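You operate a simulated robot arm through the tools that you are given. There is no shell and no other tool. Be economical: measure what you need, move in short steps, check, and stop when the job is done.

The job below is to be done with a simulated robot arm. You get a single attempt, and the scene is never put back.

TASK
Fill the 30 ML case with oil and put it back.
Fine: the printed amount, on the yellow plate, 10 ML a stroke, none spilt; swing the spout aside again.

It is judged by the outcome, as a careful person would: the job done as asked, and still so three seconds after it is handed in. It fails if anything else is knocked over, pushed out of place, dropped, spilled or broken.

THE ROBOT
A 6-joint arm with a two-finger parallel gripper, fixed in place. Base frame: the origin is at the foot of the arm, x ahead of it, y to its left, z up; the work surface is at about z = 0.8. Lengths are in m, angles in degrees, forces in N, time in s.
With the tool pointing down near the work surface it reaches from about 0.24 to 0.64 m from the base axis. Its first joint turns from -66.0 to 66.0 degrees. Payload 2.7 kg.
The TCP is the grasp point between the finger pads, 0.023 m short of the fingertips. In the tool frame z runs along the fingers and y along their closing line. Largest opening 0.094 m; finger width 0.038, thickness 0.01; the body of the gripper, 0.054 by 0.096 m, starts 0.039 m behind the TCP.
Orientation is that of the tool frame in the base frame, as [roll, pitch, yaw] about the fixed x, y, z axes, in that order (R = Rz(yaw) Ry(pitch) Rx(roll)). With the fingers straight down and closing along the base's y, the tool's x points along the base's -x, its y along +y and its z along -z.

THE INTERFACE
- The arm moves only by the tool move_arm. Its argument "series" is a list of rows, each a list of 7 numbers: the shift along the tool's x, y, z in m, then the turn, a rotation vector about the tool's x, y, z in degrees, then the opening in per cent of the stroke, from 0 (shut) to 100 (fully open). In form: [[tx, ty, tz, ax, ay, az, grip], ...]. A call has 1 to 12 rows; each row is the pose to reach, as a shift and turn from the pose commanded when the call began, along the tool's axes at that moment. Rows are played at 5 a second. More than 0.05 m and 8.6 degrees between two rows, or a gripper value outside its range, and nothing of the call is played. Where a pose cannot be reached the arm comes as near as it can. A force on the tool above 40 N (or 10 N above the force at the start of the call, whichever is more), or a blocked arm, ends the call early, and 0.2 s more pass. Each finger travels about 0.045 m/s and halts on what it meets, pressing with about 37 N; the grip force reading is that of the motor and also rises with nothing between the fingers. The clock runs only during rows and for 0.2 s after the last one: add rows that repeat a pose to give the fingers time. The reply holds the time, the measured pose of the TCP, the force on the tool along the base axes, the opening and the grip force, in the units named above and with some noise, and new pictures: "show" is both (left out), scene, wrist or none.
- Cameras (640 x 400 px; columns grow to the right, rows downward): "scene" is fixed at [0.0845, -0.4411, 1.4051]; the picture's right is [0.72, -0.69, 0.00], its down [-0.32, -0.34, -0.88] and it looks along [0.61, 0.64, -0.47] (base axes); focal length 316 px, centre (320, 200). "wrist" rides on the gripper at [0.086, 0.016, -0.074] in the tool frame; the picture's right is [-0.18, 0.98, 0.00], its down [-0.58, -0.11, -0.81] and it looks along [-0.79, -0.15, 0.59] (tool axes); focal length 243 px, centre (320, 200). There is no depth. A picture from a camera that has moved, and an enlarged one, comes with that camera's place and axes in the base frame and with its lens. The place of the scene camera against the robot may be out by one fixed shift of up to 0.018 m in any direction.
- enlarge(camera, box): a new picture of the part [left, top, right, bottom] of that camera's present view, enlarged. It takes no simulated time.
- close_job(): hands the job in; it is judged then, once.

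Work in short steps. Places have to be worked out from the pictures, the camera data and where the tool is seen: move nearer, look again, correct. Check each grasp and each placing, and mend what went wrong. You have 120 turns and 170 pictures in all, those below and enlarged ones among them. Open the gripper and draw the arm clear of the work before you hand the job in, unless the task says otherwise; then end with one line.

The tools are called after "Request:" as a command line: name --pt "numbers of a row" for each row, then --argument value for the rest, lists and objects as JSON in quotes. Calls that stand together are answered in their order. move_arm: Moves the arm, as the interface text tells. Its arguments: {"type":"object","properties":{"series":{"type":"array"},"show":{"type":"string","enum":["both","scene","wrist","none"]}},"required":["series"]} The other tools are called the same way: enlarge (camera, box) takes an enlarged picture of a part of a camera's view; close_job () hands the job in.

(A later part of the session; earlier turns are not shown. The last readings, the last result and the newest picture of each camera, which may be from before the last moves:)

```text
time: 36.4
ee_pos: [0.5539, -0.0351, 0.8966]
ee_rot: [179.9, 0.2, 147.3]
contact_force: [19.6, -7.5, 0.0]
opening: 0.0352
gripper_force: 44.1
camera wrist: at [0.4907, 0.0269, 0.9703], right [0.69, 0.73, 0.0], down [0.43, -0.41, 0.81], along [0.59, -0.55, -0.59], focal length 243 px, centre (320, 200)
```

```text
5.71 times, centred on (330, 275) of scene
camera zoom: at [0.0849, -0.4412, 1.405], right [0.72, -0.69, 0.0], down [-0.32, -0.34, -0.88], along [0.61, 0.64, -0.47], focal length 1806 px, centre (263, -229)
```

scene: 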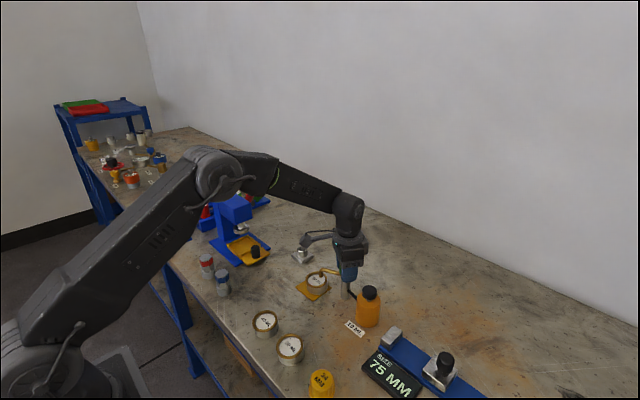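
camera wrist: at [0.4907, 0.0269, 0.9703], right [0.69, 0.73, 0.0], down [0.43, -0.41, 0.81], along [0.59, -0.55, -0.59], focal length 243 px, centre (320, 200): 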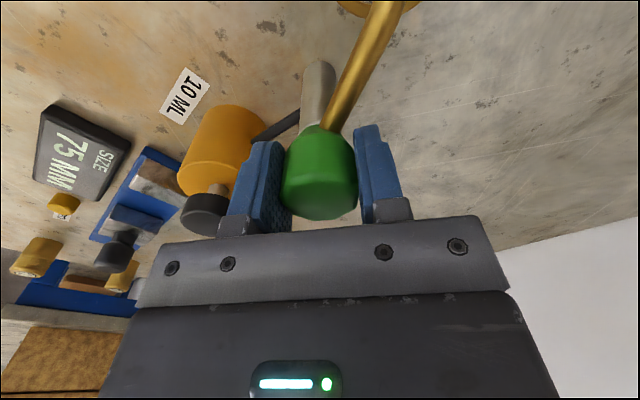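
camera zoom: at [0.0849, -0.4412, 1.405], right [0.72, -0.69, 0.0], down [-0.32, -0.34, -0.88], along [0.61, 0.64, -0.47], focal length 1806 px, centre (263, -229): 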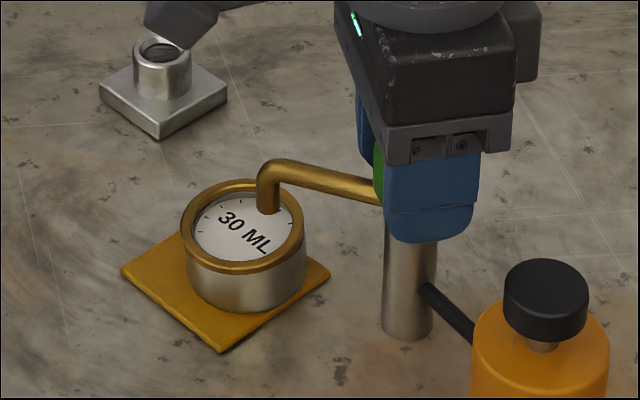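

The spout outlet is over the tin interior, about 11 mm off centre and inside the rim. I release, rise and close the fingers to press from above.

Request:
move_arm --pt "0 0 0 0 0 0 45" --pt "0 0 0 0 0 0 65" --pt "0 0 0 0 0 0 65" --pt "0 0 -0.02 0 0 0 65" --pt "0 0 -0.05 0 0 0 65" --pt "0 0 -0.06 0 0 0 40" --pt "0 0 -0.06 0 0 0 0" --pt "0 0 -0.06 0 0 0 0" --pt "0 0 -0.06 0 0 0 0" --pt "0 0 -0.06 0 0 0 0"

Request:
enlarge --camera "scene" --box '[285, 240, 375, 310]'

```text
time: 38.6
ee_pos: [0.5536, -0.0357, 0.9567]
ee_rot: [179.9, -0.1, 146.9]
contact_force: [-0.1, -0.1, -0.4]
opening: 0.0
gripper_force: 37.3
camera wrist: at [0.4897, 0.0262, 1.0309], right [0.69, 0.72, 0.0], down [0.43, -0.41, 0.81], along [0.58, -0.56, -0.59], focal length 243 px, centre (320, 200)
```

scene: 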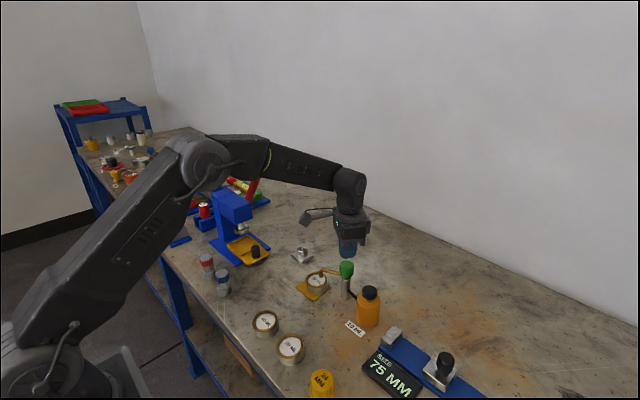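
wrist: 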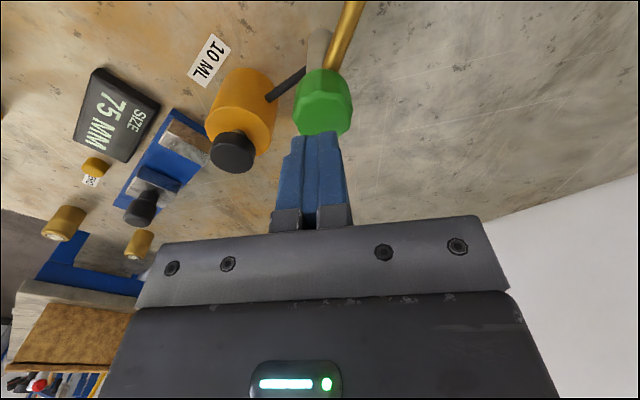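

```text
5.71 times, centred on (330, 275) of scene
camera zoom: at [0.0845, -0.4411, 1.4051], right [0.72, -0.69, 0.0], down [-0.32, -0.34, -0.88], along [0.61, 0.64, -0.47], focal length 1806 px, centre (263, -229)
```

zoom: 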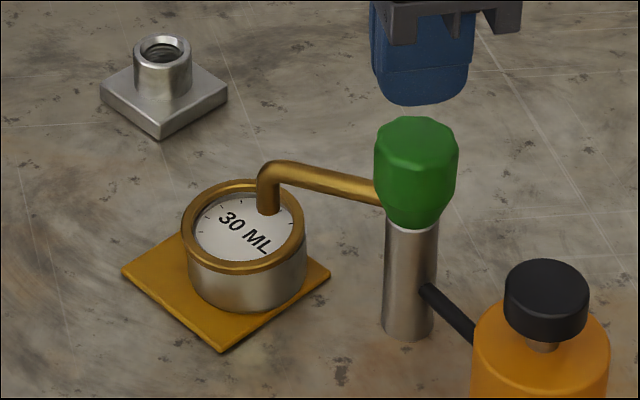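

The spout stays in place, with the fingertips about 34 mm above the head. I approach, then press gently in small steps, watching force and spout clearance.

Request:
move_arm --pt "0 0 0.015 0 0 0 0" --pt "0 0 0.028 0 0 0 0" --pt "0 0 0.033 0 0 0 0" --pt "0 0 0.036 0 0 0 0" --pt "0 0 0.036 0 0 0 0" --show "none"

Request:
enlarge --camera "scene" --box '[285, 240, 375, 310]'

```text
time: 39.5
ee_pos: [0.5572, -0.0342, 0.9321]
ee_rot: [179.8, 0.5, 147.0]
contact_force: [-0.5, 0.4, 2.2]
opening: 0.0
gripper_force: 37.3
stopped in row 4: the force on the tool passed its limit (the readings are from after the stop); the commanded pose is now the measured one
```

```text
5.71 times, centred on (330, 275) of scene
camera zoom: at [0.0844, -0.441, 1.4051], right [0.72, -0.69, 0.0], down [-0.32, -0.34, -0.88], along [0.61, 0.64, -0.47], focal length 1806 px, centre (263, -229)
```

zoom: 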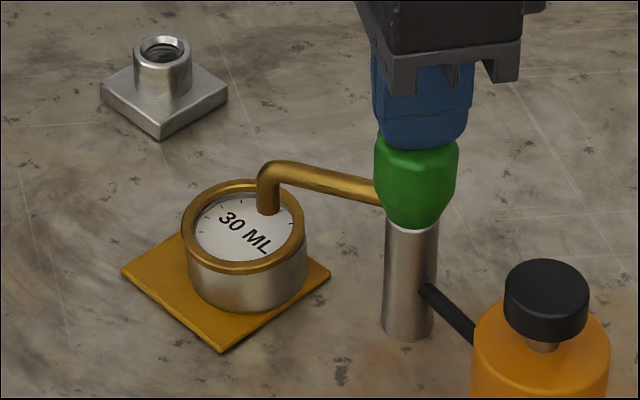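

The force limit tripped at contact (head top z≈0.905) and the head doesn't appear to have moved. I press more slowly, 1 mm per row.

Request:
move_arm --pt "0 0 0.002 0 0 0 0" --pt "0 0 0.003 0 0 0 0" --pt "0 0 0.004 0 0 0 0" --pt "0 0 0.005 0 0 0 0" --pt "0 0 0.006 0 0 0 0" --pt "0 0 0.007 0 0 0 0" --show "none"

Request:
enlarge --camera "scene" --box '[285, 240, 375, 310]'

```text
time: 40.4
ee_pos: [0.558, -0.0347, 0.9306]
ee_rot: [179.8, 0.8, 147.2]
contact_force: [-0.9, 0.1, 2.3]
opening: 0.0
gripper_force: 37.1
stopped in row 4: the force on the tool passed its limit (the readings are from after the stop); the commanded pose is now the measured one
```

```text
5.71 times, centred on (330, 275) of scene
camera zoom: at [0.0844, -0.441, 1.4051], right [0.72, -0.69, 0.0], down [-0.32, -0.34, -0.88], along [0.61, 0.64, -0.47], focal length 1806 px, centre (263, -229)
```

zoom: 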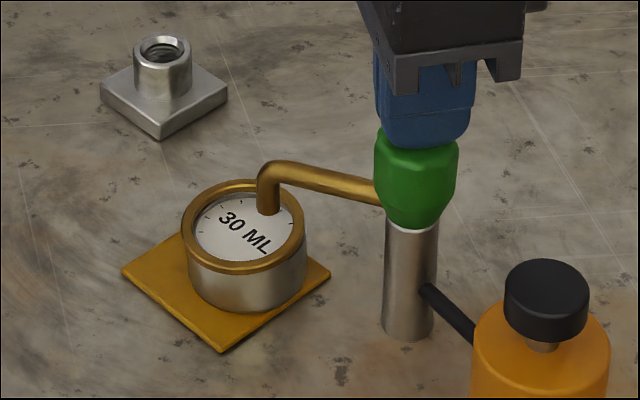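

I preload without tripping the limit: press about 2 mm and hold, then look at the reading.

Request:
move_arm --pt "0 0 0.001 0 0 0 0" --pt "0 0 0.001 0 0 0 0" --pt "0 0 0.0018 0 0 0 0" --pt "0 0 0.0018 0 0 0 0" --show "none"

Request:
enlarge --camera "scene" --box '[285, 240, 375, 310]'

```text
time: 41.4
ee_pos: [0.5569, -0.0338, 0.9316]
ee_rot: [179.5, 1.1, 147.1]
contact_force: [-5.2, 1.9, 24.0]
opening: 0.0002
gripper_force: 36.9
```

```text
5.71 times, centred on (330, 275) of scene
camera zoom: at [0.0839, -0.441, 1.4051], right [0.72, -0.69, 0.0], down [-0.32, -0.34, -0.88], along [0.61, 0.64, -0.47], focal length 1806 px, centre (263, -229)
```

zoom: 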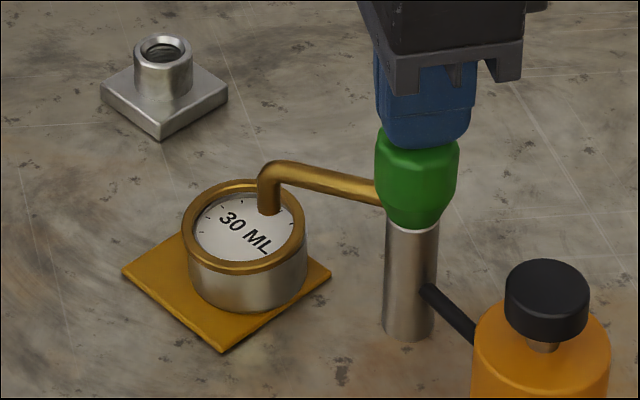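

Now 24 N and the head hasn't moved noticeably. I increase the preload gradually.

Request:
move_arm --pt "0 0 0.0004 0 0 0 0" --pt "0 0 0.0008 0 0 0 0" --pt "0 0 0.001 0 0 0 0" --pt "0 0 0.001 0 0 0 0" --show "none"

```text
time: 42.4
ee_pos: [0.5584, -0.0347, 0.9313]
ee_rot: [179.5, 1.1, 147.1]
contact_force: [-10.1, -0.2, 32.9]
opening: 0.0001
gripper_force: 37.0
```

Request:
move_arm --pt "0 0 0.0003 0 0 0 0" --pt "0 0 0.0006 0 0 0 0" --pt "0 0 0.0006 0 0 0 0" --show "none"

Request:
enlarge --camera "scene" --box '[285, 240, 375, 310]'

```text
time: 43.2
ee_pos: [0.5578, -0.0355, 0.9306]
ee_rot: [179.5, 1.2, 147.1]
contact_force: [-13.8, 0.7, 37.1]
opening: 0.0001
gripper_force: 37.3
```

```text
5.71 times, centred on (330, 275) of scene
camera zoom: at [0.0835, -0.441, 1.4051], right [0.72, -0.69, 0.0], down [-0.32, -0.34, -0.88], along [0.61, 0.64, -0.47], focal length 1806 px, centre (263, -229)
```

zoom: 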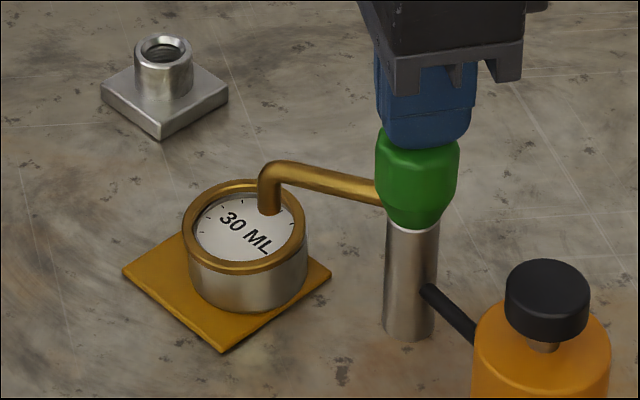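

At ~38 N the green head still doesn't move, so it's evidently just the swing handle. The bottle's black cap sits on a brass stem, like a plunger. I back off and look at it closely.

Request:
move_arm --pt "0 0 -0.005 0 0 0 0" --pt "0 0 -0.03 0 0 0 0" --pt "0 0 -0.06 0 -1 0 0" --pt "0.03 0 -0.06 0 -1 0 0" --pt "0.06 0 -0.06 0 -1 0 0" --pt "0.06 0 -0.06 0 -1 0 0"

Request:
enlarge --camera "scene" --box '[325, 270, 405, 340]'

Request:
enlarge --camera "wrist" --box '[180, 0, 400, 140]'

```text
time: 44.6
ee_pos: [0.5077, -0.0021, 0.988]
ee_rot: [179.8, 1.8, 147.1]
contact_force: [0.3, 0.0, -0.4]
opening: 0.0
gripper_force: 37.2
camera wrist: at [0.441, 0.0599, 1.0597], right [0.69, 0.73, 0.01], down [0.41, -0.4, 0.82], along [0.6, -0.56, -0.57], focal length 243 px, centre (320, 200)
```

scene: 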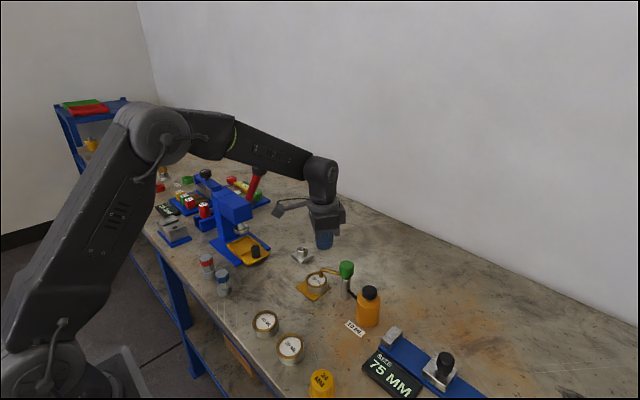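
wrist: 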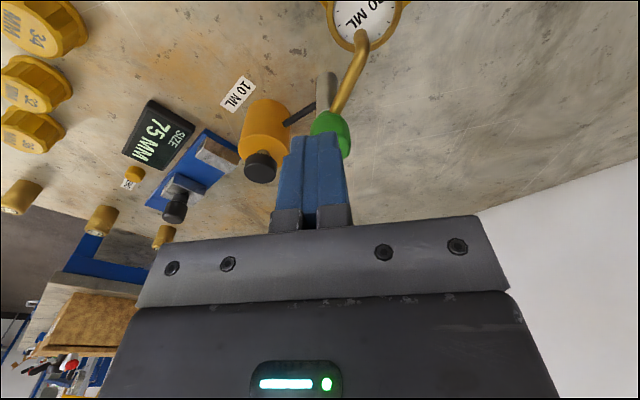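

```text
5.71 times, centred on (365, 305) of scene
camera zoom: at [0.0845, -0.441, 1.4051], right [0.72, -0.69, 0.0], down [-0.32, -0.34, -0.88], along [0.61, 0.64, -0.47], focal length 1806 px, centre (63, -400)
```

zoom: 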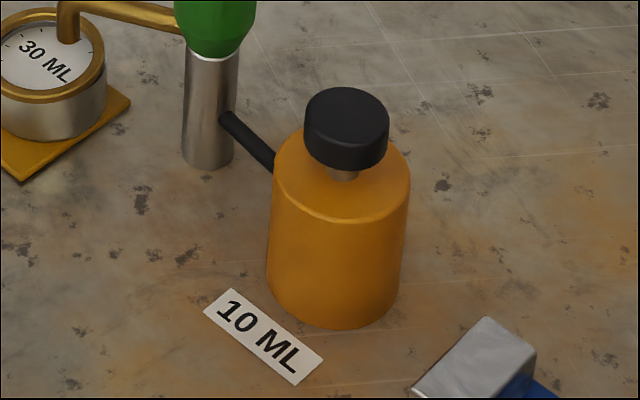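

```text
2.86 times, centred on (290, 70) of wrist
camera zoom: at [0.441, 0.0599, 1.0597], right [0.69, 0.73, 0.01], down [0.41, -0.4, 0.82], along [0.6, -0.56, -0.57], focal length 693 px, centre (406, 571)
```

zoom: 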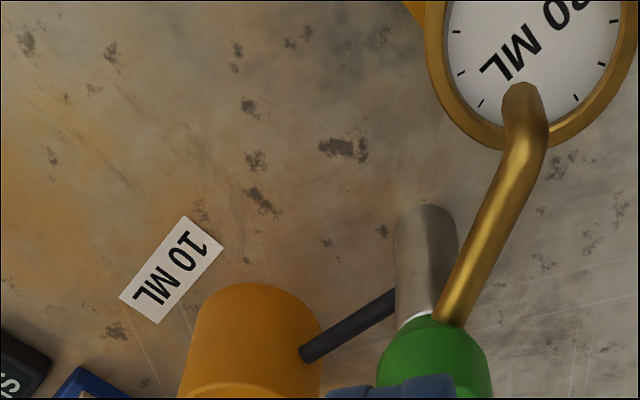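

The black cap is the pump plunger, at about (0.538, -0.116) with its top at z≈0.89. The spout outlet is well inside the tin rim. I move the closed fingers over the cap to refine.

Request:
move_arm --pt "-0.022 -0.02 0 0 0.9 0 0" --pt "-0.044 -0.04 0 0 1.8 0 0" --pt "-0.066 -0.06 0 0 1.8 0 0" --pt "-0.087 -0.0795 0 0 1.8 0 0" --pt "-0.087 -0.0795 0.01 0 1.8 0 0" --pt "-0.087 -0.0795 0.01 0 1.8 0 0"

Request:
enlarge --camera "wrist" --box '[240, 30, 400, 150]'

Request:
enlarge --camera "scene" --box '[295, 230, 405, 330]'

```text
time: 46.0
ee_pos: [0.5372, -0.1162, 0.9789]
ee_rot: [179.7, -0.1, 147.2]
contact_force: [-0.1, 0.2, -0.2]
opening: 0.0
gripper_force: 37.4
camera wrist: at [0.4729, -0.0564, 1.0534], right [0.69, 0.73, 0.01], down [0.43, -0.41, 0.81], along [0.59, -0.55, -0.59], focal length 243 px, centre (320, 200)
```

scene: 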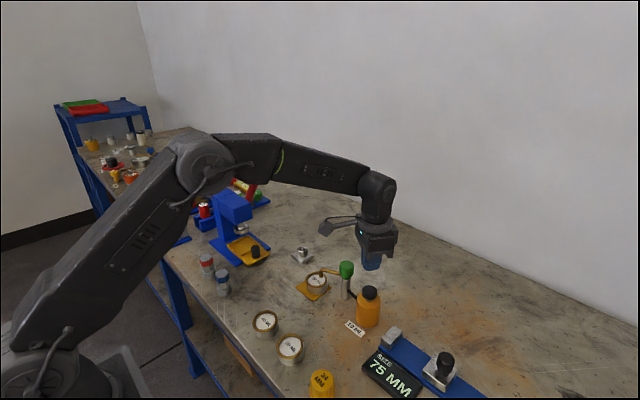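
wrist: 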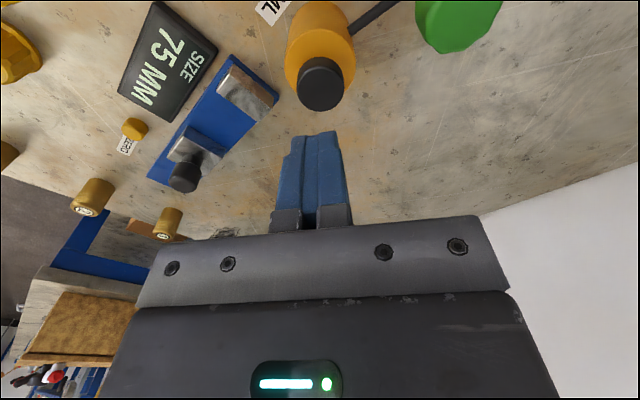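

```text
3.33 times, centred on (320, 90) of wrist
camera zoom: at [0.4729, -0.0564, 1.0534], right [0.69, 0.73, 0.01], down [0.43, -0.41, 0.81], along [0.59, -0.55, -0.59], focal length 809 px, centre (320, 567)
```

zoom: 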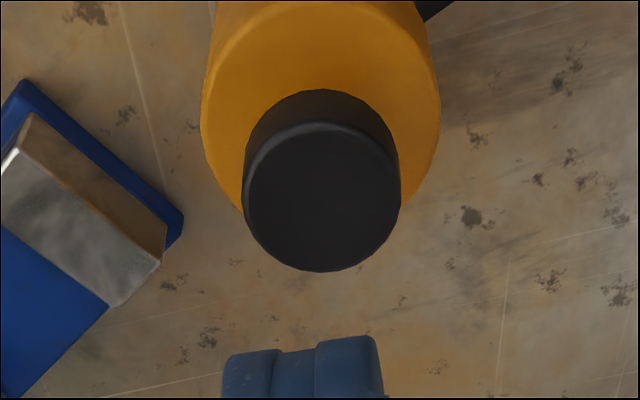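

```text
4.00 times, centred on (350, 280) of scene
camera zoom: at [0.0845, -0.4411, 1.4051], right [0.72, -0.69, 0.0], down [-0.32, -0.34, -0.88], along [0.61, 0.64, -0.47], focal length 1264 px, centre (200, -120)
```

zoom: 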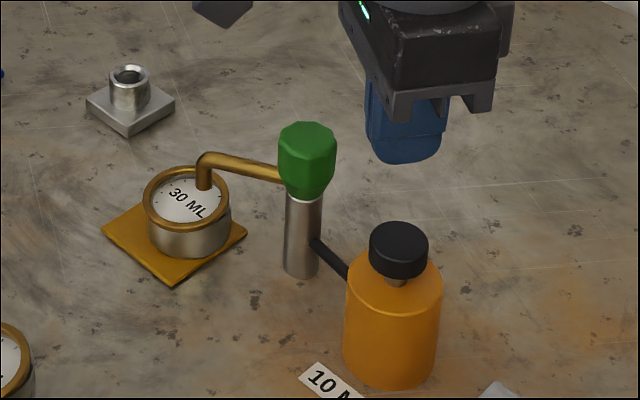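

The cap centre is (0.540, -0.118). I descend to just above it.

Request:
move_arm --pt "-0.0036 0 0.02 0 0 0 0" --pt "-0.0036 0 0.04 0 0 0 0" --pt "-0.0036 0 0.052 0 0 0 0" --pt "-0.0036 0 0.056 0 0 0 0" --pt "-0.0036 0 0.056 0 0 0 0" --show "none"

Request:
enlarge --camera "scene" --box '[295, 230, 405, 330]'

```text
time: 47.2
ee_pos: [0.5398, -0.1181, 0.9218]
ee_rot: [179.7, 0.1, 147.1]
contact_force: [0.1, 0.6, 0.6]
opening: 0.0001
gripper_force: 36.7
```

```text
4.00 times, centred on (350, 280) of scene
camera zoom: at [0.0845, -0.4411, 1.4051], right [0.72, -0.69, 0.0], down [-0.32, -0.34, -0.88], along [0.61, 0.64, -0.47], focal length 1264 px, centre (200, -120)
```

zoom: 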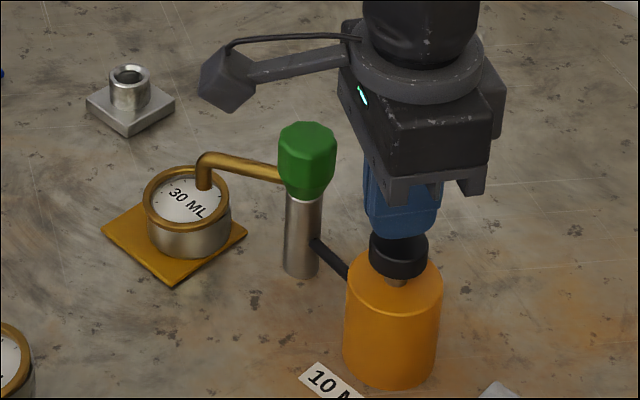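

Fingertips are just above the cap. I press slowly, 1.5 mm per row.

Request:
move_arm --pt "0 0 0.0015 0 0 0 0" --pt "0 0 0.003 0 0 0 0" --pt "0 0 0.0045 0 0 0 0" --pt "0 0 0.006 0 0 0 0" --pt "0 0 0.0075 0 0 0 0" --pt "0 0 0.009 0 0 0 0" --pt "0 0 0.009 0 0 0 0" --show "none"

Request:
enlarge --camera "scene" --box '[295, 230, 405, 330]'

```text
time: 48.8
ee_pos: [0.54, -0.1181, 0.914]
ee_rot: [179.7, 0.0, 147.1]
contact_force: [0.2, -0.5, 0.0]
opening: 0.0
gripper_force: 36.9
```

```text
4.00 times, centred on (350, 280) of scene
camera zoom: at [0.0845, -0.4411, 1.4051], right [0.72, -0.69, 0.0], down [-0.32, -0.34, -0.88], along [0.61, 0.64, -0.47], focal length 1264 px, centre (200, -120)
```

zoom: 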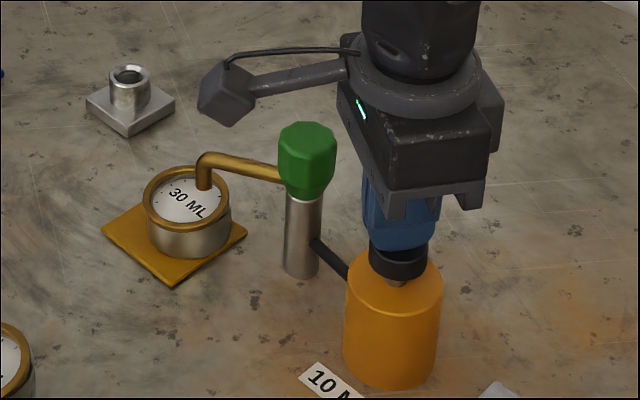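

Still no contact, with the tip at z≈0.891. I continue.

Request:
move_arm --pt "0 0 0.0015 0 0 0 0" --pt "0 0 0.003 0 0 0 0" --pt "0 0 0.0045 0 0 0 0" --pt "0 0 0.006 0 0 0 0" --pt "0 0 0.006 0 0 0 0" --show "none"

Request:
enlarge --camera "scene" --box '[295, 230, 405, 330]'

```text
time: 50.0
ee_pos: [0.5396, -0.119, 0.9067]
ee_rot: [179.6, 0.1, 147.1]
contact_force: [1.4, 0.2, 2.3]
opening: 0.0002
gripper_force: 36.8
```

```text
4.00 times, centred on (350, 280) of scene
camera zoom: at [0.0845, -0.441, 1.4051], right [0.72, -0.69, 0.0], down [-0.32, -0.34, -0.88], along [0.61, 0.64, -0.47], focal length 1264 px, centre (200, -120)
```

zoom: 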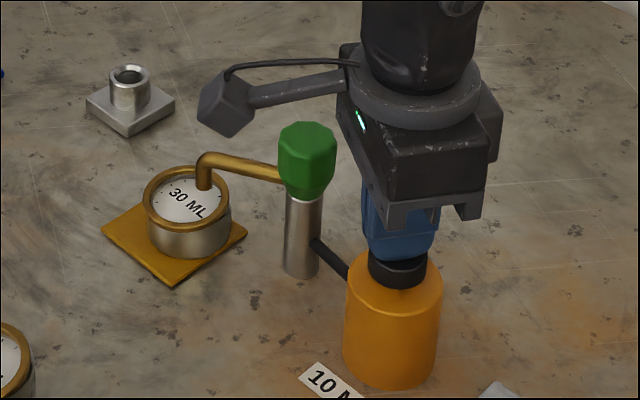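

The cap is moving down under a light force, so it is the plunger. I complete the stroke to its stop.

Request:
move_arm --pt "0 0 0.0015 0 0 0 0" --pt "0 0 0.003 0 0 0 0" --pt "0 0 0.0045 0 0 0 0" --pt "0 0 0.006 0 0 0 0" --pt "0 0 0.006 0 0 0 0" --show "none"

Request:
enlarge --camera "scene" --box '[295, 230, 405, 330]'

```text
time: 51.2
ee_pos: [0.5395, -0.1181, 0.9019]
ee_rot: [179.7, 0.1, 147.1]
contact_force: [-5.1, -1.8, 12.3]
opening: 0.0
gripper_force: 37.1
```

```text
4.00 times, centred on (350, 280) of scene
camera zoom: at [0.0841, -0.4411, 1.4051], right [0.72, -0.69, 0.0], down [-0.32, -0.34, -0.88], along [0.61, 0.64, -0.47], focal length 1264 px, centre (200, -120)
```

zoom: 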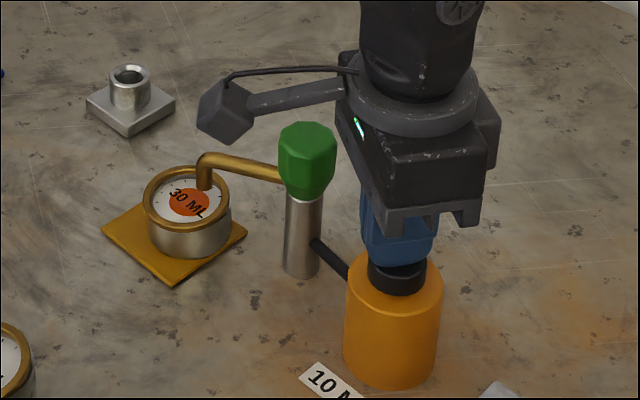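

One stroke was dispensed into the tin, where an orange disc is visible. I raise fully to let the plunger return.

Request:
move_arm --pt "0 0 -0.005 0 0 0 0" --pt "0 0 -0.012 0 0 0 0" --pt "0 0 -0.02 0 0 0 0" --pt "0 0 -0.02 0 0 0 0" --pt "0 0 -0.02 0 0 0 0" --pt "0 0 -0.02 0 0 0 0" --show "none"

Request:
enlarge --camera "scene" --box '[295, 230, 405, 330]'

```text
time: 52.6
ee_pos: [0.5405, -0.1182, 0.9217]
ee_rot: [179.7, 0.0, 147.1]
contact_force: [0.9, 0.8, 0.8]
opening: 0.0005
gripper_force: 37.1
```

```text
4.00 times, centred on (350, 280) of scene
camera zoom: at [0.0845, -0.4411, 1.4051], right [0.72, -0.69, 0.0], down [-0.32, -0.34, -0.88], along [0.61, 0.64, -0.47], focal length 1264 px, centre (200, -120)
```

zoom: 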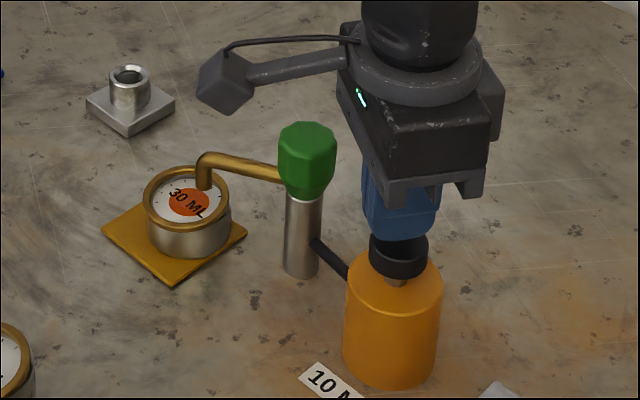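

The plunger is back up and nothing spilt. Second stroke: down to the same depth, then up.

Request:
move_arm --pt "0 0 0.004 0 0 0 0" --pt "0 0 0.008 0 0 0 0" --pt "0 0 0.012 0 0 0 0" --pt "0 0 0.015 0 0 0 0" --pt "0 0 0.0175 0 0 0 0" --pt "0 0 0.02 0 0 0 0" --pt "0 0 0.02 0 0 0 0" --show "none"

Request:
enlarge --camera "scene" --box '[295, 230, 405, 330]'

Request:
move_arm --pt "0 0 -0.005 0 0 0 0" --pt "0 0 -0.012 0 0 0 0" --pt "0 0 -0.02 0 0 0 0" --pt "0 0 -0.02 0 0 0 0" --pt "0 0 -0.02 0 0 0 0" --pt "0 0 -0.02 0 0 0 0" --show "none"

Request:
enlarge --camera "scene" --box '[295, 230, 405, 330]'

```text
time: 54.2
ee_pos: [0.5401, -0.118, 0.9036]
ee_rot: [179.7, 0.0, 147.2]
contact_force: [-5.2, 0.7, 11.4]
opening: 0.0001
gripper_force: 37.0
```

```text
4.00 times, centred on (350, 280) of scene
camera zoom: at [0.0842, -0.441, 1.4051], right [0.72, -0.69, 0.0], down [-0.32, -0.34, -0.88], along [0.61, 0.64, -0.47], focal length 1264 px, centre (200, -120)
```

zoom: 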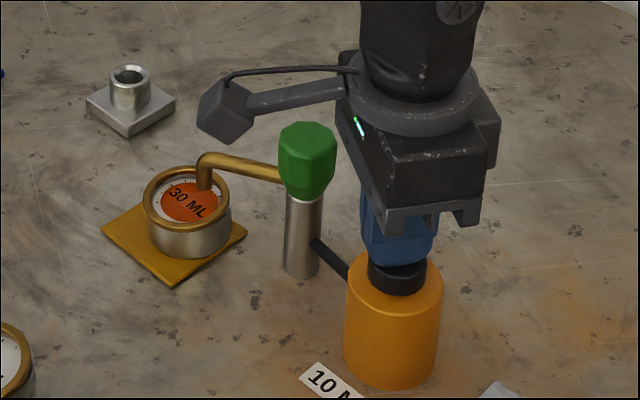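

```text
time: 55.6
ee_pos: [0.5399, -0.1178, 0.9217]
ee_rot: [179.8, 0.0, 147.2]
contact_force: [-0.2, 0.6, 0.2]
opening: 0.0
gripper_force: 37.1
```

```text
4.00 times, centred on (350, 280) of scene
camera zoom: at [0.0845, -0.4411, 1.4051], right [0.72, -0.69, 0.0], down [-0.32, -0.34, -0.88], along [0.61, 0.64, -0.47], focal length 1264 px, centre (200, -120)
```

zoom: 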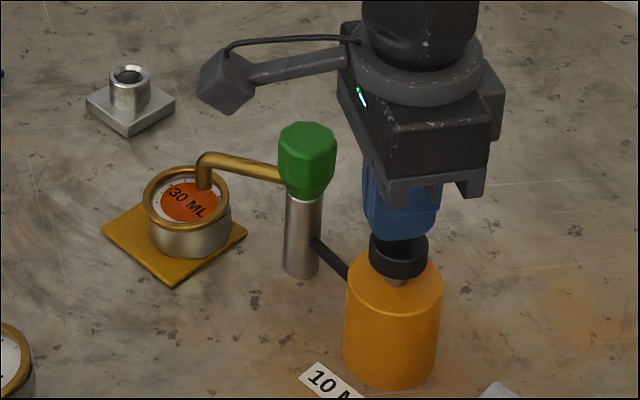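

The disc grew, so that's the second stroke. Third and last stroke, done the same way.

Request:
move_arm --pt "0 0 0.004 0 0 0 0" --pt "0 0 0.008 0 0 0 0" --pt "0 0 0.012 0 0 0 0" --pt "0 0 0.015 0 0 0 0" --pt "0 0 0.0175 0 0 0 0" --pt "0 0 0.02 0 0 0 0" --pt "0 0 0.02 0 0 0 0" --show "none"

Request:
enlarge --camera "scene" --box '[295, 230, 405, 330]'

Request:
move_arm --pt "0 0 -0.005 0 0 0 0" --pt "0 0 -0.02 0 0 0 0" --pt "0 0 -0.05 0 0 0 0" --pt "0 0 -0.08 0 0 0 0" --pt "0 0 -0.08 0 0 0 0" --show "none"

Request:
enlarge --camera "scene" --box '[295, 230, 405, 330]'

```text
time: 57.2
ee_pos: [0.5385, -0.1175, 0.9015]
ee_rot: [179.7, -0.1, 147.1]
contact_force: [-0.3, -0.5, 6.2]
opening: 0.0
gripper_force: 36.9
```

```text
4.00 times, centred on (350, 280) of scene
camera zoom: at [0.0844, -0.4411, 1.4051], right [0.72, -0.69, 0.0], down [-0.32, -0.34, -0.88], along [0.61, 0.64, -0.47], focal length 1264 px, centre (200, -120)
```

zoom: 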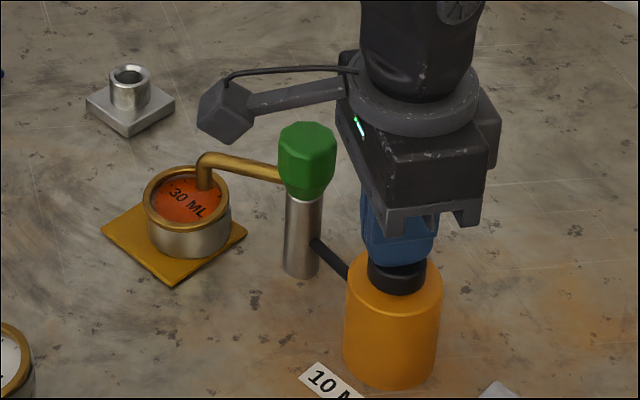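

```text
time: 58.4
ee_pos: [0.5392, -0.1183, 0.9806]
ee_rot: [179.7, 0.0, 147.0]
contact_force: [-0.4, 0.2, 0.6]
opening: 0.0001
gripper_force: 37.1
```

```text
4.00 times, centred on (350, 280) of scene
camera zoom: at [0.0845, -0.4411, 1.4051], right [0.72, -0.69, 0.0], down [-0.32, -0.34, -0.88], along [0.61, 0.64, -0.47], focal length 1264 px, centre (200, -120)
```

zoom: 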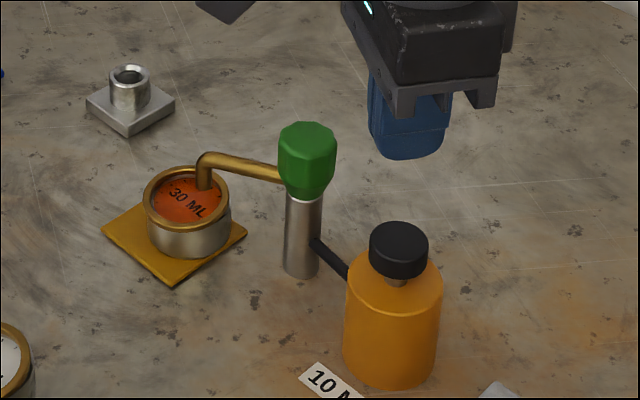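

All three strokes are in the tin and nothing spilt. Now I return to the green head at yaw 147 and open around it.

Request:
move_arm --pt "0.01 0.026 0 0 0 0 20" --pt "0.021 0.052 0 0 0 0 45" --pt "0.032 0.0782 0 0 0 0 75" --pt "0.032 0.0782 0 0 0 0 75" --pt "0.032 0.0782 0 0 0 0 75" --pt "0.032 0.0782 0 0 0 0 75"

```text
time: 59.8
ee_pos: [0.555, -0.0363, 0.9825]
ee_rot: [179.7, 0.0, 147.1]
contact_force: [-0.6, 0.2, 0.4]
opening: 0.0707
gripper_force: 0.1
camera wrist: at [0.4907, 0.0258, 1.0564], right [0.69, 0.73, 0.01], down [0.43, -0.41, 0.81], along [0.59, -0.55, -0.59], focal length 243 px, centre (320, 200)
```

scene: 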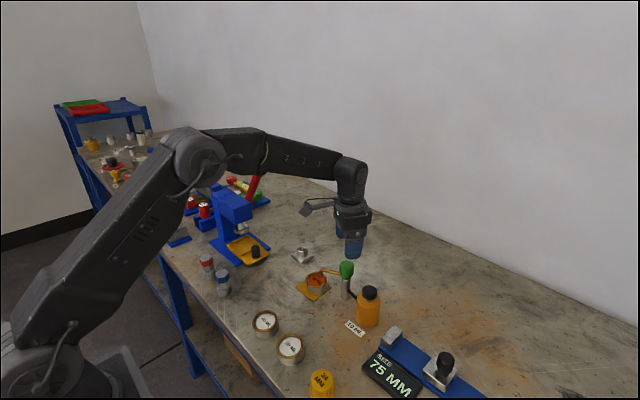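
wrist: 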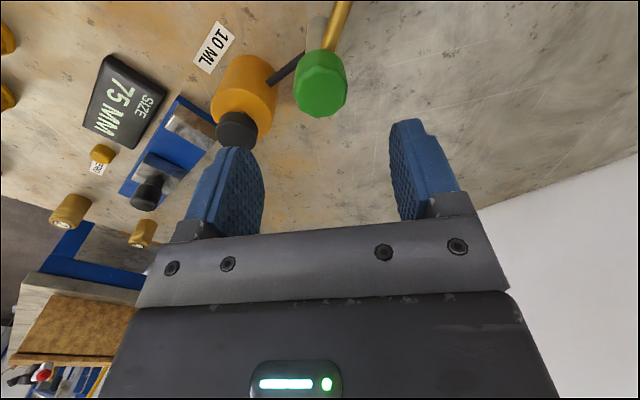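

Request:
move_arm --pt "0 0.0005 0.025 0 0 0 75" --pt "0 0.0005 0.05 0 0 0 75" --pt "0 0.0005 0.072 0 0 0 75" --pt "0 0.0005 0.085 0 0 0 75" --pt "0 0.0005 0.085 0 0 0 75" --show "wrist"

```text
time: 61.0
ee_pos: [0.5563, -0.0349, 0.8965]
ee_rot: [179.7, 0.0, 147.1]
contact_force: [-0.6, 0.2, -0.1]
opening: 0.0704
gripper_force: 0.1
camera wrist: at [0.4919, 0.0263, 0.971], right [0.69, 0.73, 0.01], down [0.43, -0.41, 0.81], along [0.59, -0.55, -0.59], focal length 243 px, centre (320, 200)
```

wrist: 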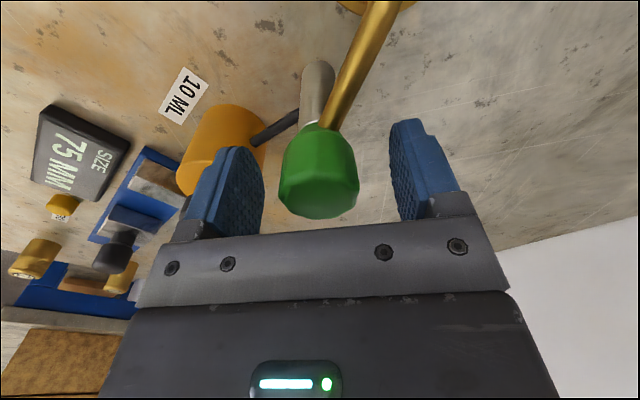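

Centred with facets aligned. I grip, then swing back clockwise about 86° to the original spout direction.

Request:
move_arm --pt "0 0 0 0 0 0 50" --pt "0 0 0 0 0 0 25" --pt "0 0 0 0 0 0 25" --pt "0 0 0 0 0 0 25" --pt "0 0 0 0 0 0 25" --show "none"

Request:
move_arm --pt "0 0 0 0 0 8 25" --pt "0 0 0 0 0 16 25" --pt "0 0 0 0 0 24 25" --pt "0 0 0 0 0 32 25" --pt "0 0 0 0 0 40 25" --pt "0 0 0 0 0 48 25" --pt "0 0 0 0 0 56 25" --pt "0 0 0 0 0 64 25" --pt "0 0 0 0 0 72 25" --pt "0 0 0 0 0 80 25" --pt "0 0 0 0 0 86 25" --pt "0 0 0 0 0 86 25"

```text
time: 62.2
ee_pos: [0.5553, -0.0355, 0.896]
ee_rot: [179.6, 0.0, 147.1]
contact_force: [-2.0, -2.7, 0.9]
opening: 0.0352
gripper_force: 44.9
```

```text
time: 64.8
ee_pos: [0.554, -0.0336, 0.8973]
ee_rot: [-180.0, -0.2, 61.0]
contact_force: [-11.5, -16.8, -3.8]
opening: 0.0353
gripper_force: 45.1
camera wrist: at [0.611, 0.0333, 0.9715], right [0.77, -0.64, 0.0], down [-0.38, -0.46, 0.8], along [-0.51, -0.62, -0.59], focal length 243 px, centre (320, 200)
```

scene: 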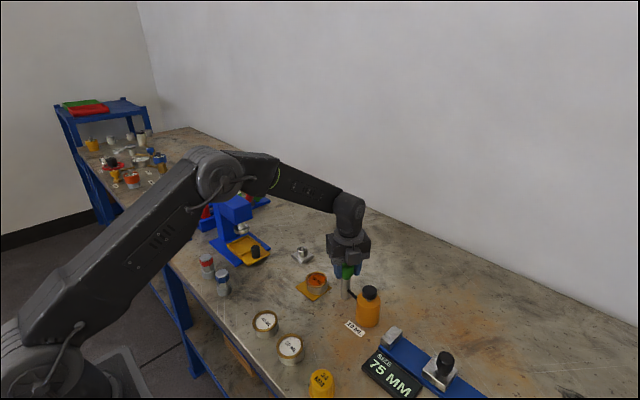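
wrist: 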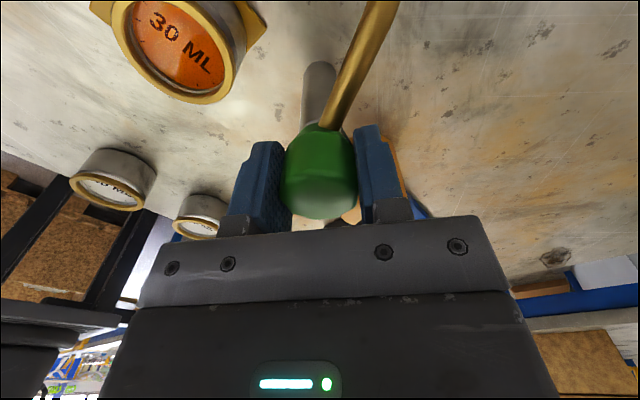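

Spout is back aside at about 28°. I release, rise, turn to yaw 90 and look at the tin.

Request:
move_arm --pt "0 0 0 0 0 0 55" --pt "0 0 0 0 0 0 80" --pt "0 0 0 0 0 0 80" --pt "0 0 0 0 0 0 80" --pt "0 0 -0.03 0 0 0 80" --pt "0 0 -0.065 0 0 0 80" --pt "0.01 -0.005 -0.1 0 0 -7 80" --pt "0.04 -0.025 -0.105 0 0 -14 80" --pt "0.07 -0.045 -0.105 0 0 -21 80" --pt "0.09 -0.06 -0.105 0 0 -28 80" --pt "0.11 -0.0745 -0.105 0 0 -29 80" --pt "0.11 -0.0745 -0.105 0 0 -29 80"

Request:
enlarge --camera "wrist" --box '[250, 30, 410, 210]'

```text
time: 67.4
ee_pos: [0.5448, 0.0982, 1.0028]
ee_rot: [179.8, -0.3, 90.2]
contact_force: [0.2, -0.1, 0.1]
opening: 0.0753
gripper_force: 0.1
camera wrist: at [0.5606, 0.185, 1.078], right [0.98, -0.18, 0.0], down [-0.11, -0.59, 0.8], along [-0.14, -0.79, -0.6], focal length 243 px, centre (320, 200)
```

scene: 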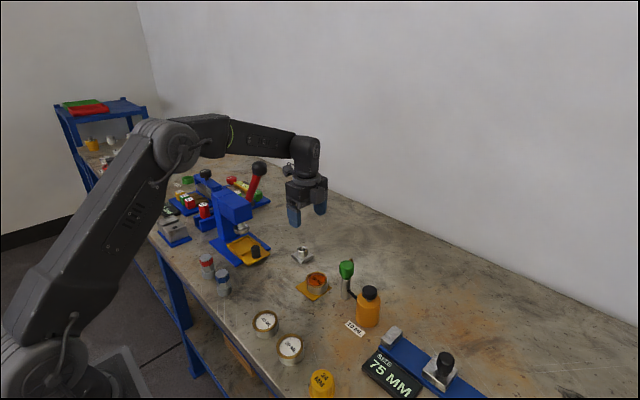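
wrist: 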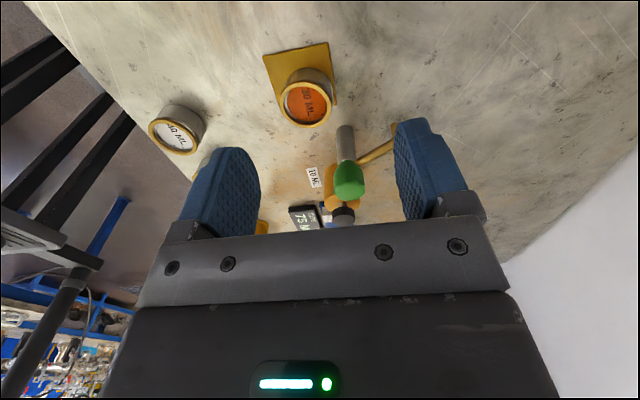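

```text
2.22 times, centred on (330, 120) of wrist
camera zoom: at [0.5606, 0.185, 1.078], right [0.98, -0.18, 0.0], down [-0.11, -0.59, 0.8], along [-0.14, -0.79, -0.6], focal length 539 px, centre (298, 378)
```

zoom: 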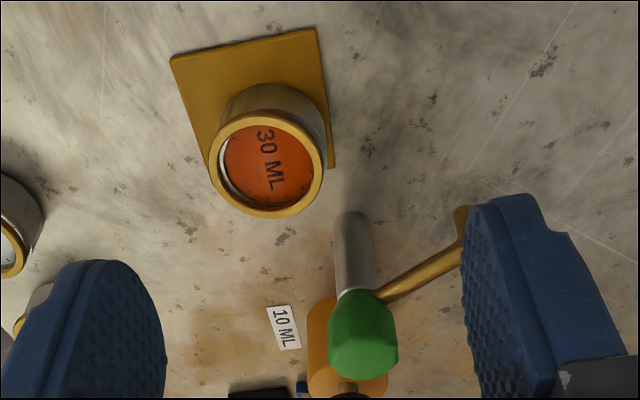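

The tin is at about (0.520, 0.038) and filled. I descend for the grasp.

Request:
move_arm --pt "-0.02 -0.008 0.03 0 0 0 85" --pt "-0.04 -0.016 0.06 0 0 0 85" --pt "-0.0605 -0.0245 0.09 0 0 0 85" --pt "-0.0605 -0.0245 0.12 0 0 0 85" --pt "-0.0605 -0.0245 0.15 0 0 0 85" --pt "-0.0605 -0.0245 0.169 0 0 0 85" --pt "-0.0605 -0.0245 0.169 0 0 0 85" --show "wrist"

```text
time: 69.0
ee_pos: [0.519, 0.0372, 0.8325]
ee_rot: [179.8, -0.3, 90.1]
contact_force: [-0.3, 1.2, 0.3]
opening: 0.0798
gripper_force: 0.1
camera wrist: at [0.5348, 0.1245, 0.9072], right [0.98, -0.18, 0.0], down [-0.11, -0.59, 0.8], along [-0.15, -0.79, -0.6], focal length 243 px, centre (320, 200)
```

wrist: 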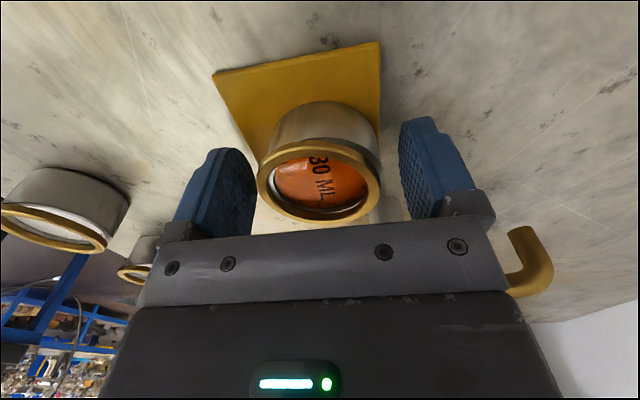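

Well centred. I close, then lift gently.

Request:
move_arm --pt "0 0 0 0 0 0 60" --pt "0 0 0 0 0 0 30" --pt "0 0 0 0 0 0 30" --pt "0 0 0 0 0 0 30" --pt "0 0 0 0 0 0 30" --show "none"

Request:
move_arm --pt "0 0 -0.003 0 0 0 30" --pt "0 0 -0.008 0 0 0 30" --pt "0 0 -0.016 0 0 0 30" --pt "0 0 -0.026 0 0 0 30" --pt "0 0 -0.036 0 0 0 30" --pt "0 0 -0.046 0 0 0 30" --pt "0 0 -0.056 0 0 0 30" --pt "0 0 -0.065 0 0 0 30" --pt "0 0 -0.072 0 0 0 30" --pt "0 0 -0.076 0 0 0 30" --pt "0 0 -0.076 0 0 0 30"

```text
time: 70.2
ee_pos: [0.5178, 0.0363, 0.8325]
ee_rot: [179.8, -0.2, 90.0]
contact_force: [1.0, 0.1, -0.5]
opening: 0.055
gripper_force: 37.0
```

```text
time: 72.6
ee_pos: [0.5182, 0.0381, 0.9088]
ee_rot: [179.8, -0.3, 90.1]
contact_force: [-0.5, -0.3, -1.2]
opening: 0.0552
gripper_force: 36.8
camera wrist: at [0.5346, 0.1247, 0.9843], right [0.98, -0.18, 0.0], down [-0.11, -0.59, 0.8], along [-0.15, -0.79, -0.6], focal length 243 px, centre (320, 200)
```

scene: 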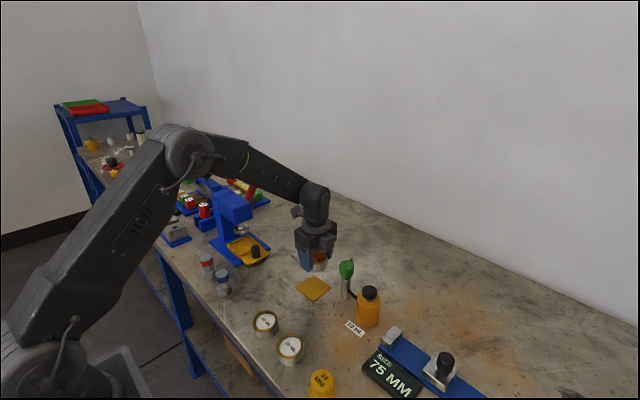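
wrist: 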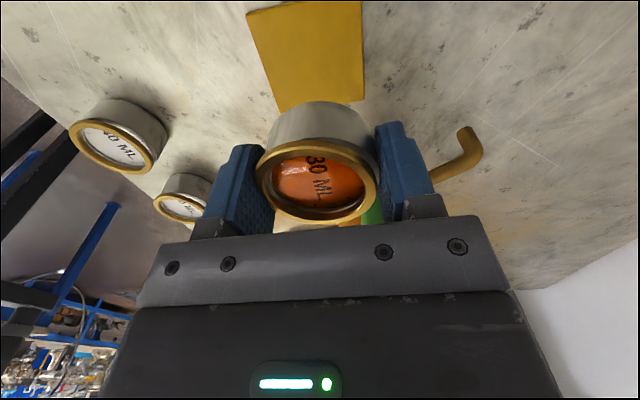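

The plate and pump are undisturbed. I carry the tin back slowly, with gentle acceleration, to its original spot (0.343, 0.111).

Request:
move_arm --pt "0.0015 -0.0035 0 0 0 0 30" --pt "0.005 -0.012 0 0 0 0 30" --pt "0.011 -0.026 0 0 0 0 30" --pt "0.019 -0.045 0 0 0 0 30" --pt "0.028 -0.067 0 0 0 0 30" --pt "0.037 -0.089 0 0 0 0 30" --pt "0.046 -0.111 0 0 0 0 30" --pt "0.055 -0.132 0 0 0 0 30" --pt "0.063 -0.15 0 0 0 0 30" --pt "0.069 -0.164 0 0 0 0 30" --pt "0.0725 -0.173 0 0 0 0 30" --pt "0.0735 -0.1757 0 0 0 0 30"

```text
time: 75.2
ee_pos: [0.3426, 0.1091, 0.9093]
ee_rot: [179.9, -0.3, 90.1]
contact_force: [0.2, -0.2, -2.1]
opening: 0.0552
gripper_force: 37.2
camera wrist: at [0.3589, 0.1971, 0.9843], right [0.98, -0.18, 0.0], down [-0.11, -0.59, 0.8], along [-0.15, -0.79, -0.6], focal length 243 px, centre (320, 200)
```

scene: 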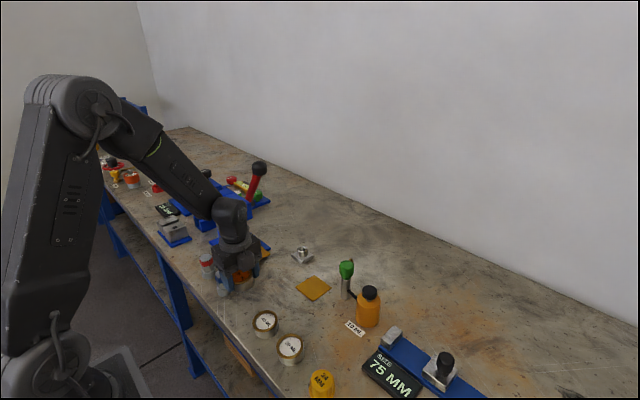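
wrist: 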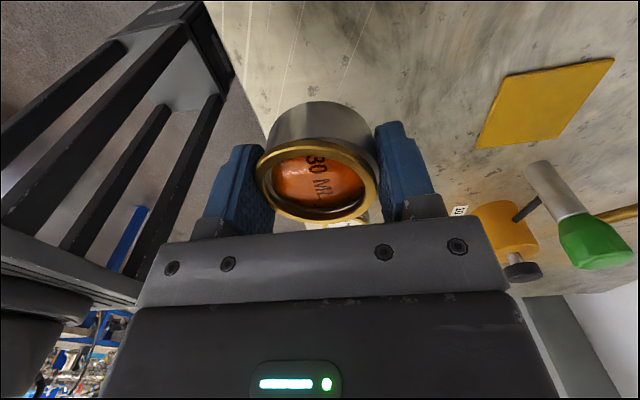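

Position matches. I lower slowly.

Request:
move_arm --pt "0.0007 0 0.004 0 0 0 30" --pt "0.0007 0 0.012 0 0 0 30" --pt "0.0007 0 0.024 0 0 0 30" --pt "0.0007 0 0.036 0 0 0 30" --pt "0.0007 0 0.048 0 0 0 30" --pt "0.0007 0 0.059 0 0 0 30" --pt "0.0007 0 0.068 0 0 0 30" --pt "0.0007 0 0.074 0 0 0 30" --pt "0.0007 0 0.077 0 0 0 30" --pt "0.0007 0 0.078 0 0 0 30" --pt "0.0007 0 0.079 0 0 0 30" --pt "0.0007 0 0.079 0 0 0 30" --show "wrist"

```text
time: 77.8
ee_pos: [0.3438, 0.1119, 0.8297]
ee_rot: [179.8, -0.3, 90.1]
contact_force: [-0.7, 0.4, -2.4]
opening: 0.0552
gripper_force: 37.3
camera wrist: at [0.359, 0.1986, 0.9051], right [0.98, -0.18, 0.0], down [-0.11, -0.59, 0.8], along [-0.15, -0.79, -0.6], focal length 243 px, centre (320, 200)
```

wrist: 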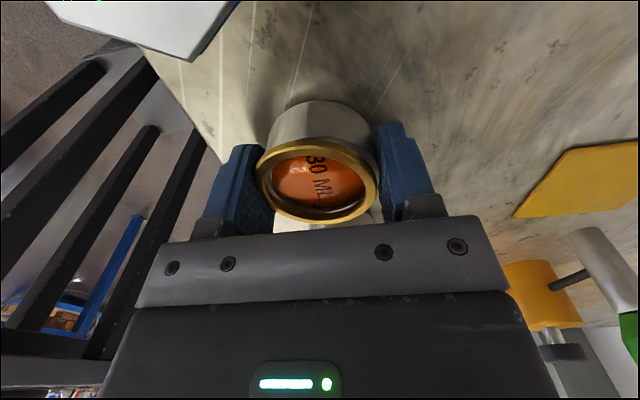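

Not touching yet. I make finer steps down.

Request:
move_arm --pt "0 0 0.0007 0 0 0 30" --pt "0 0 0.0014 0 0 0 30" --pt "0 0 0.002 0 0 0 30" --pt "0 0 0.002 0 0 0 30" --show "none"

```text
time: 78.8
ee_pos: [0.3427, 0.1108, 0.8291]
ee_rot: [179.7, -0.2, 90.1]
contact_force: [0.4, -5.9, 19.2]
opening: 0.0552
gripper_force: 36.9
```

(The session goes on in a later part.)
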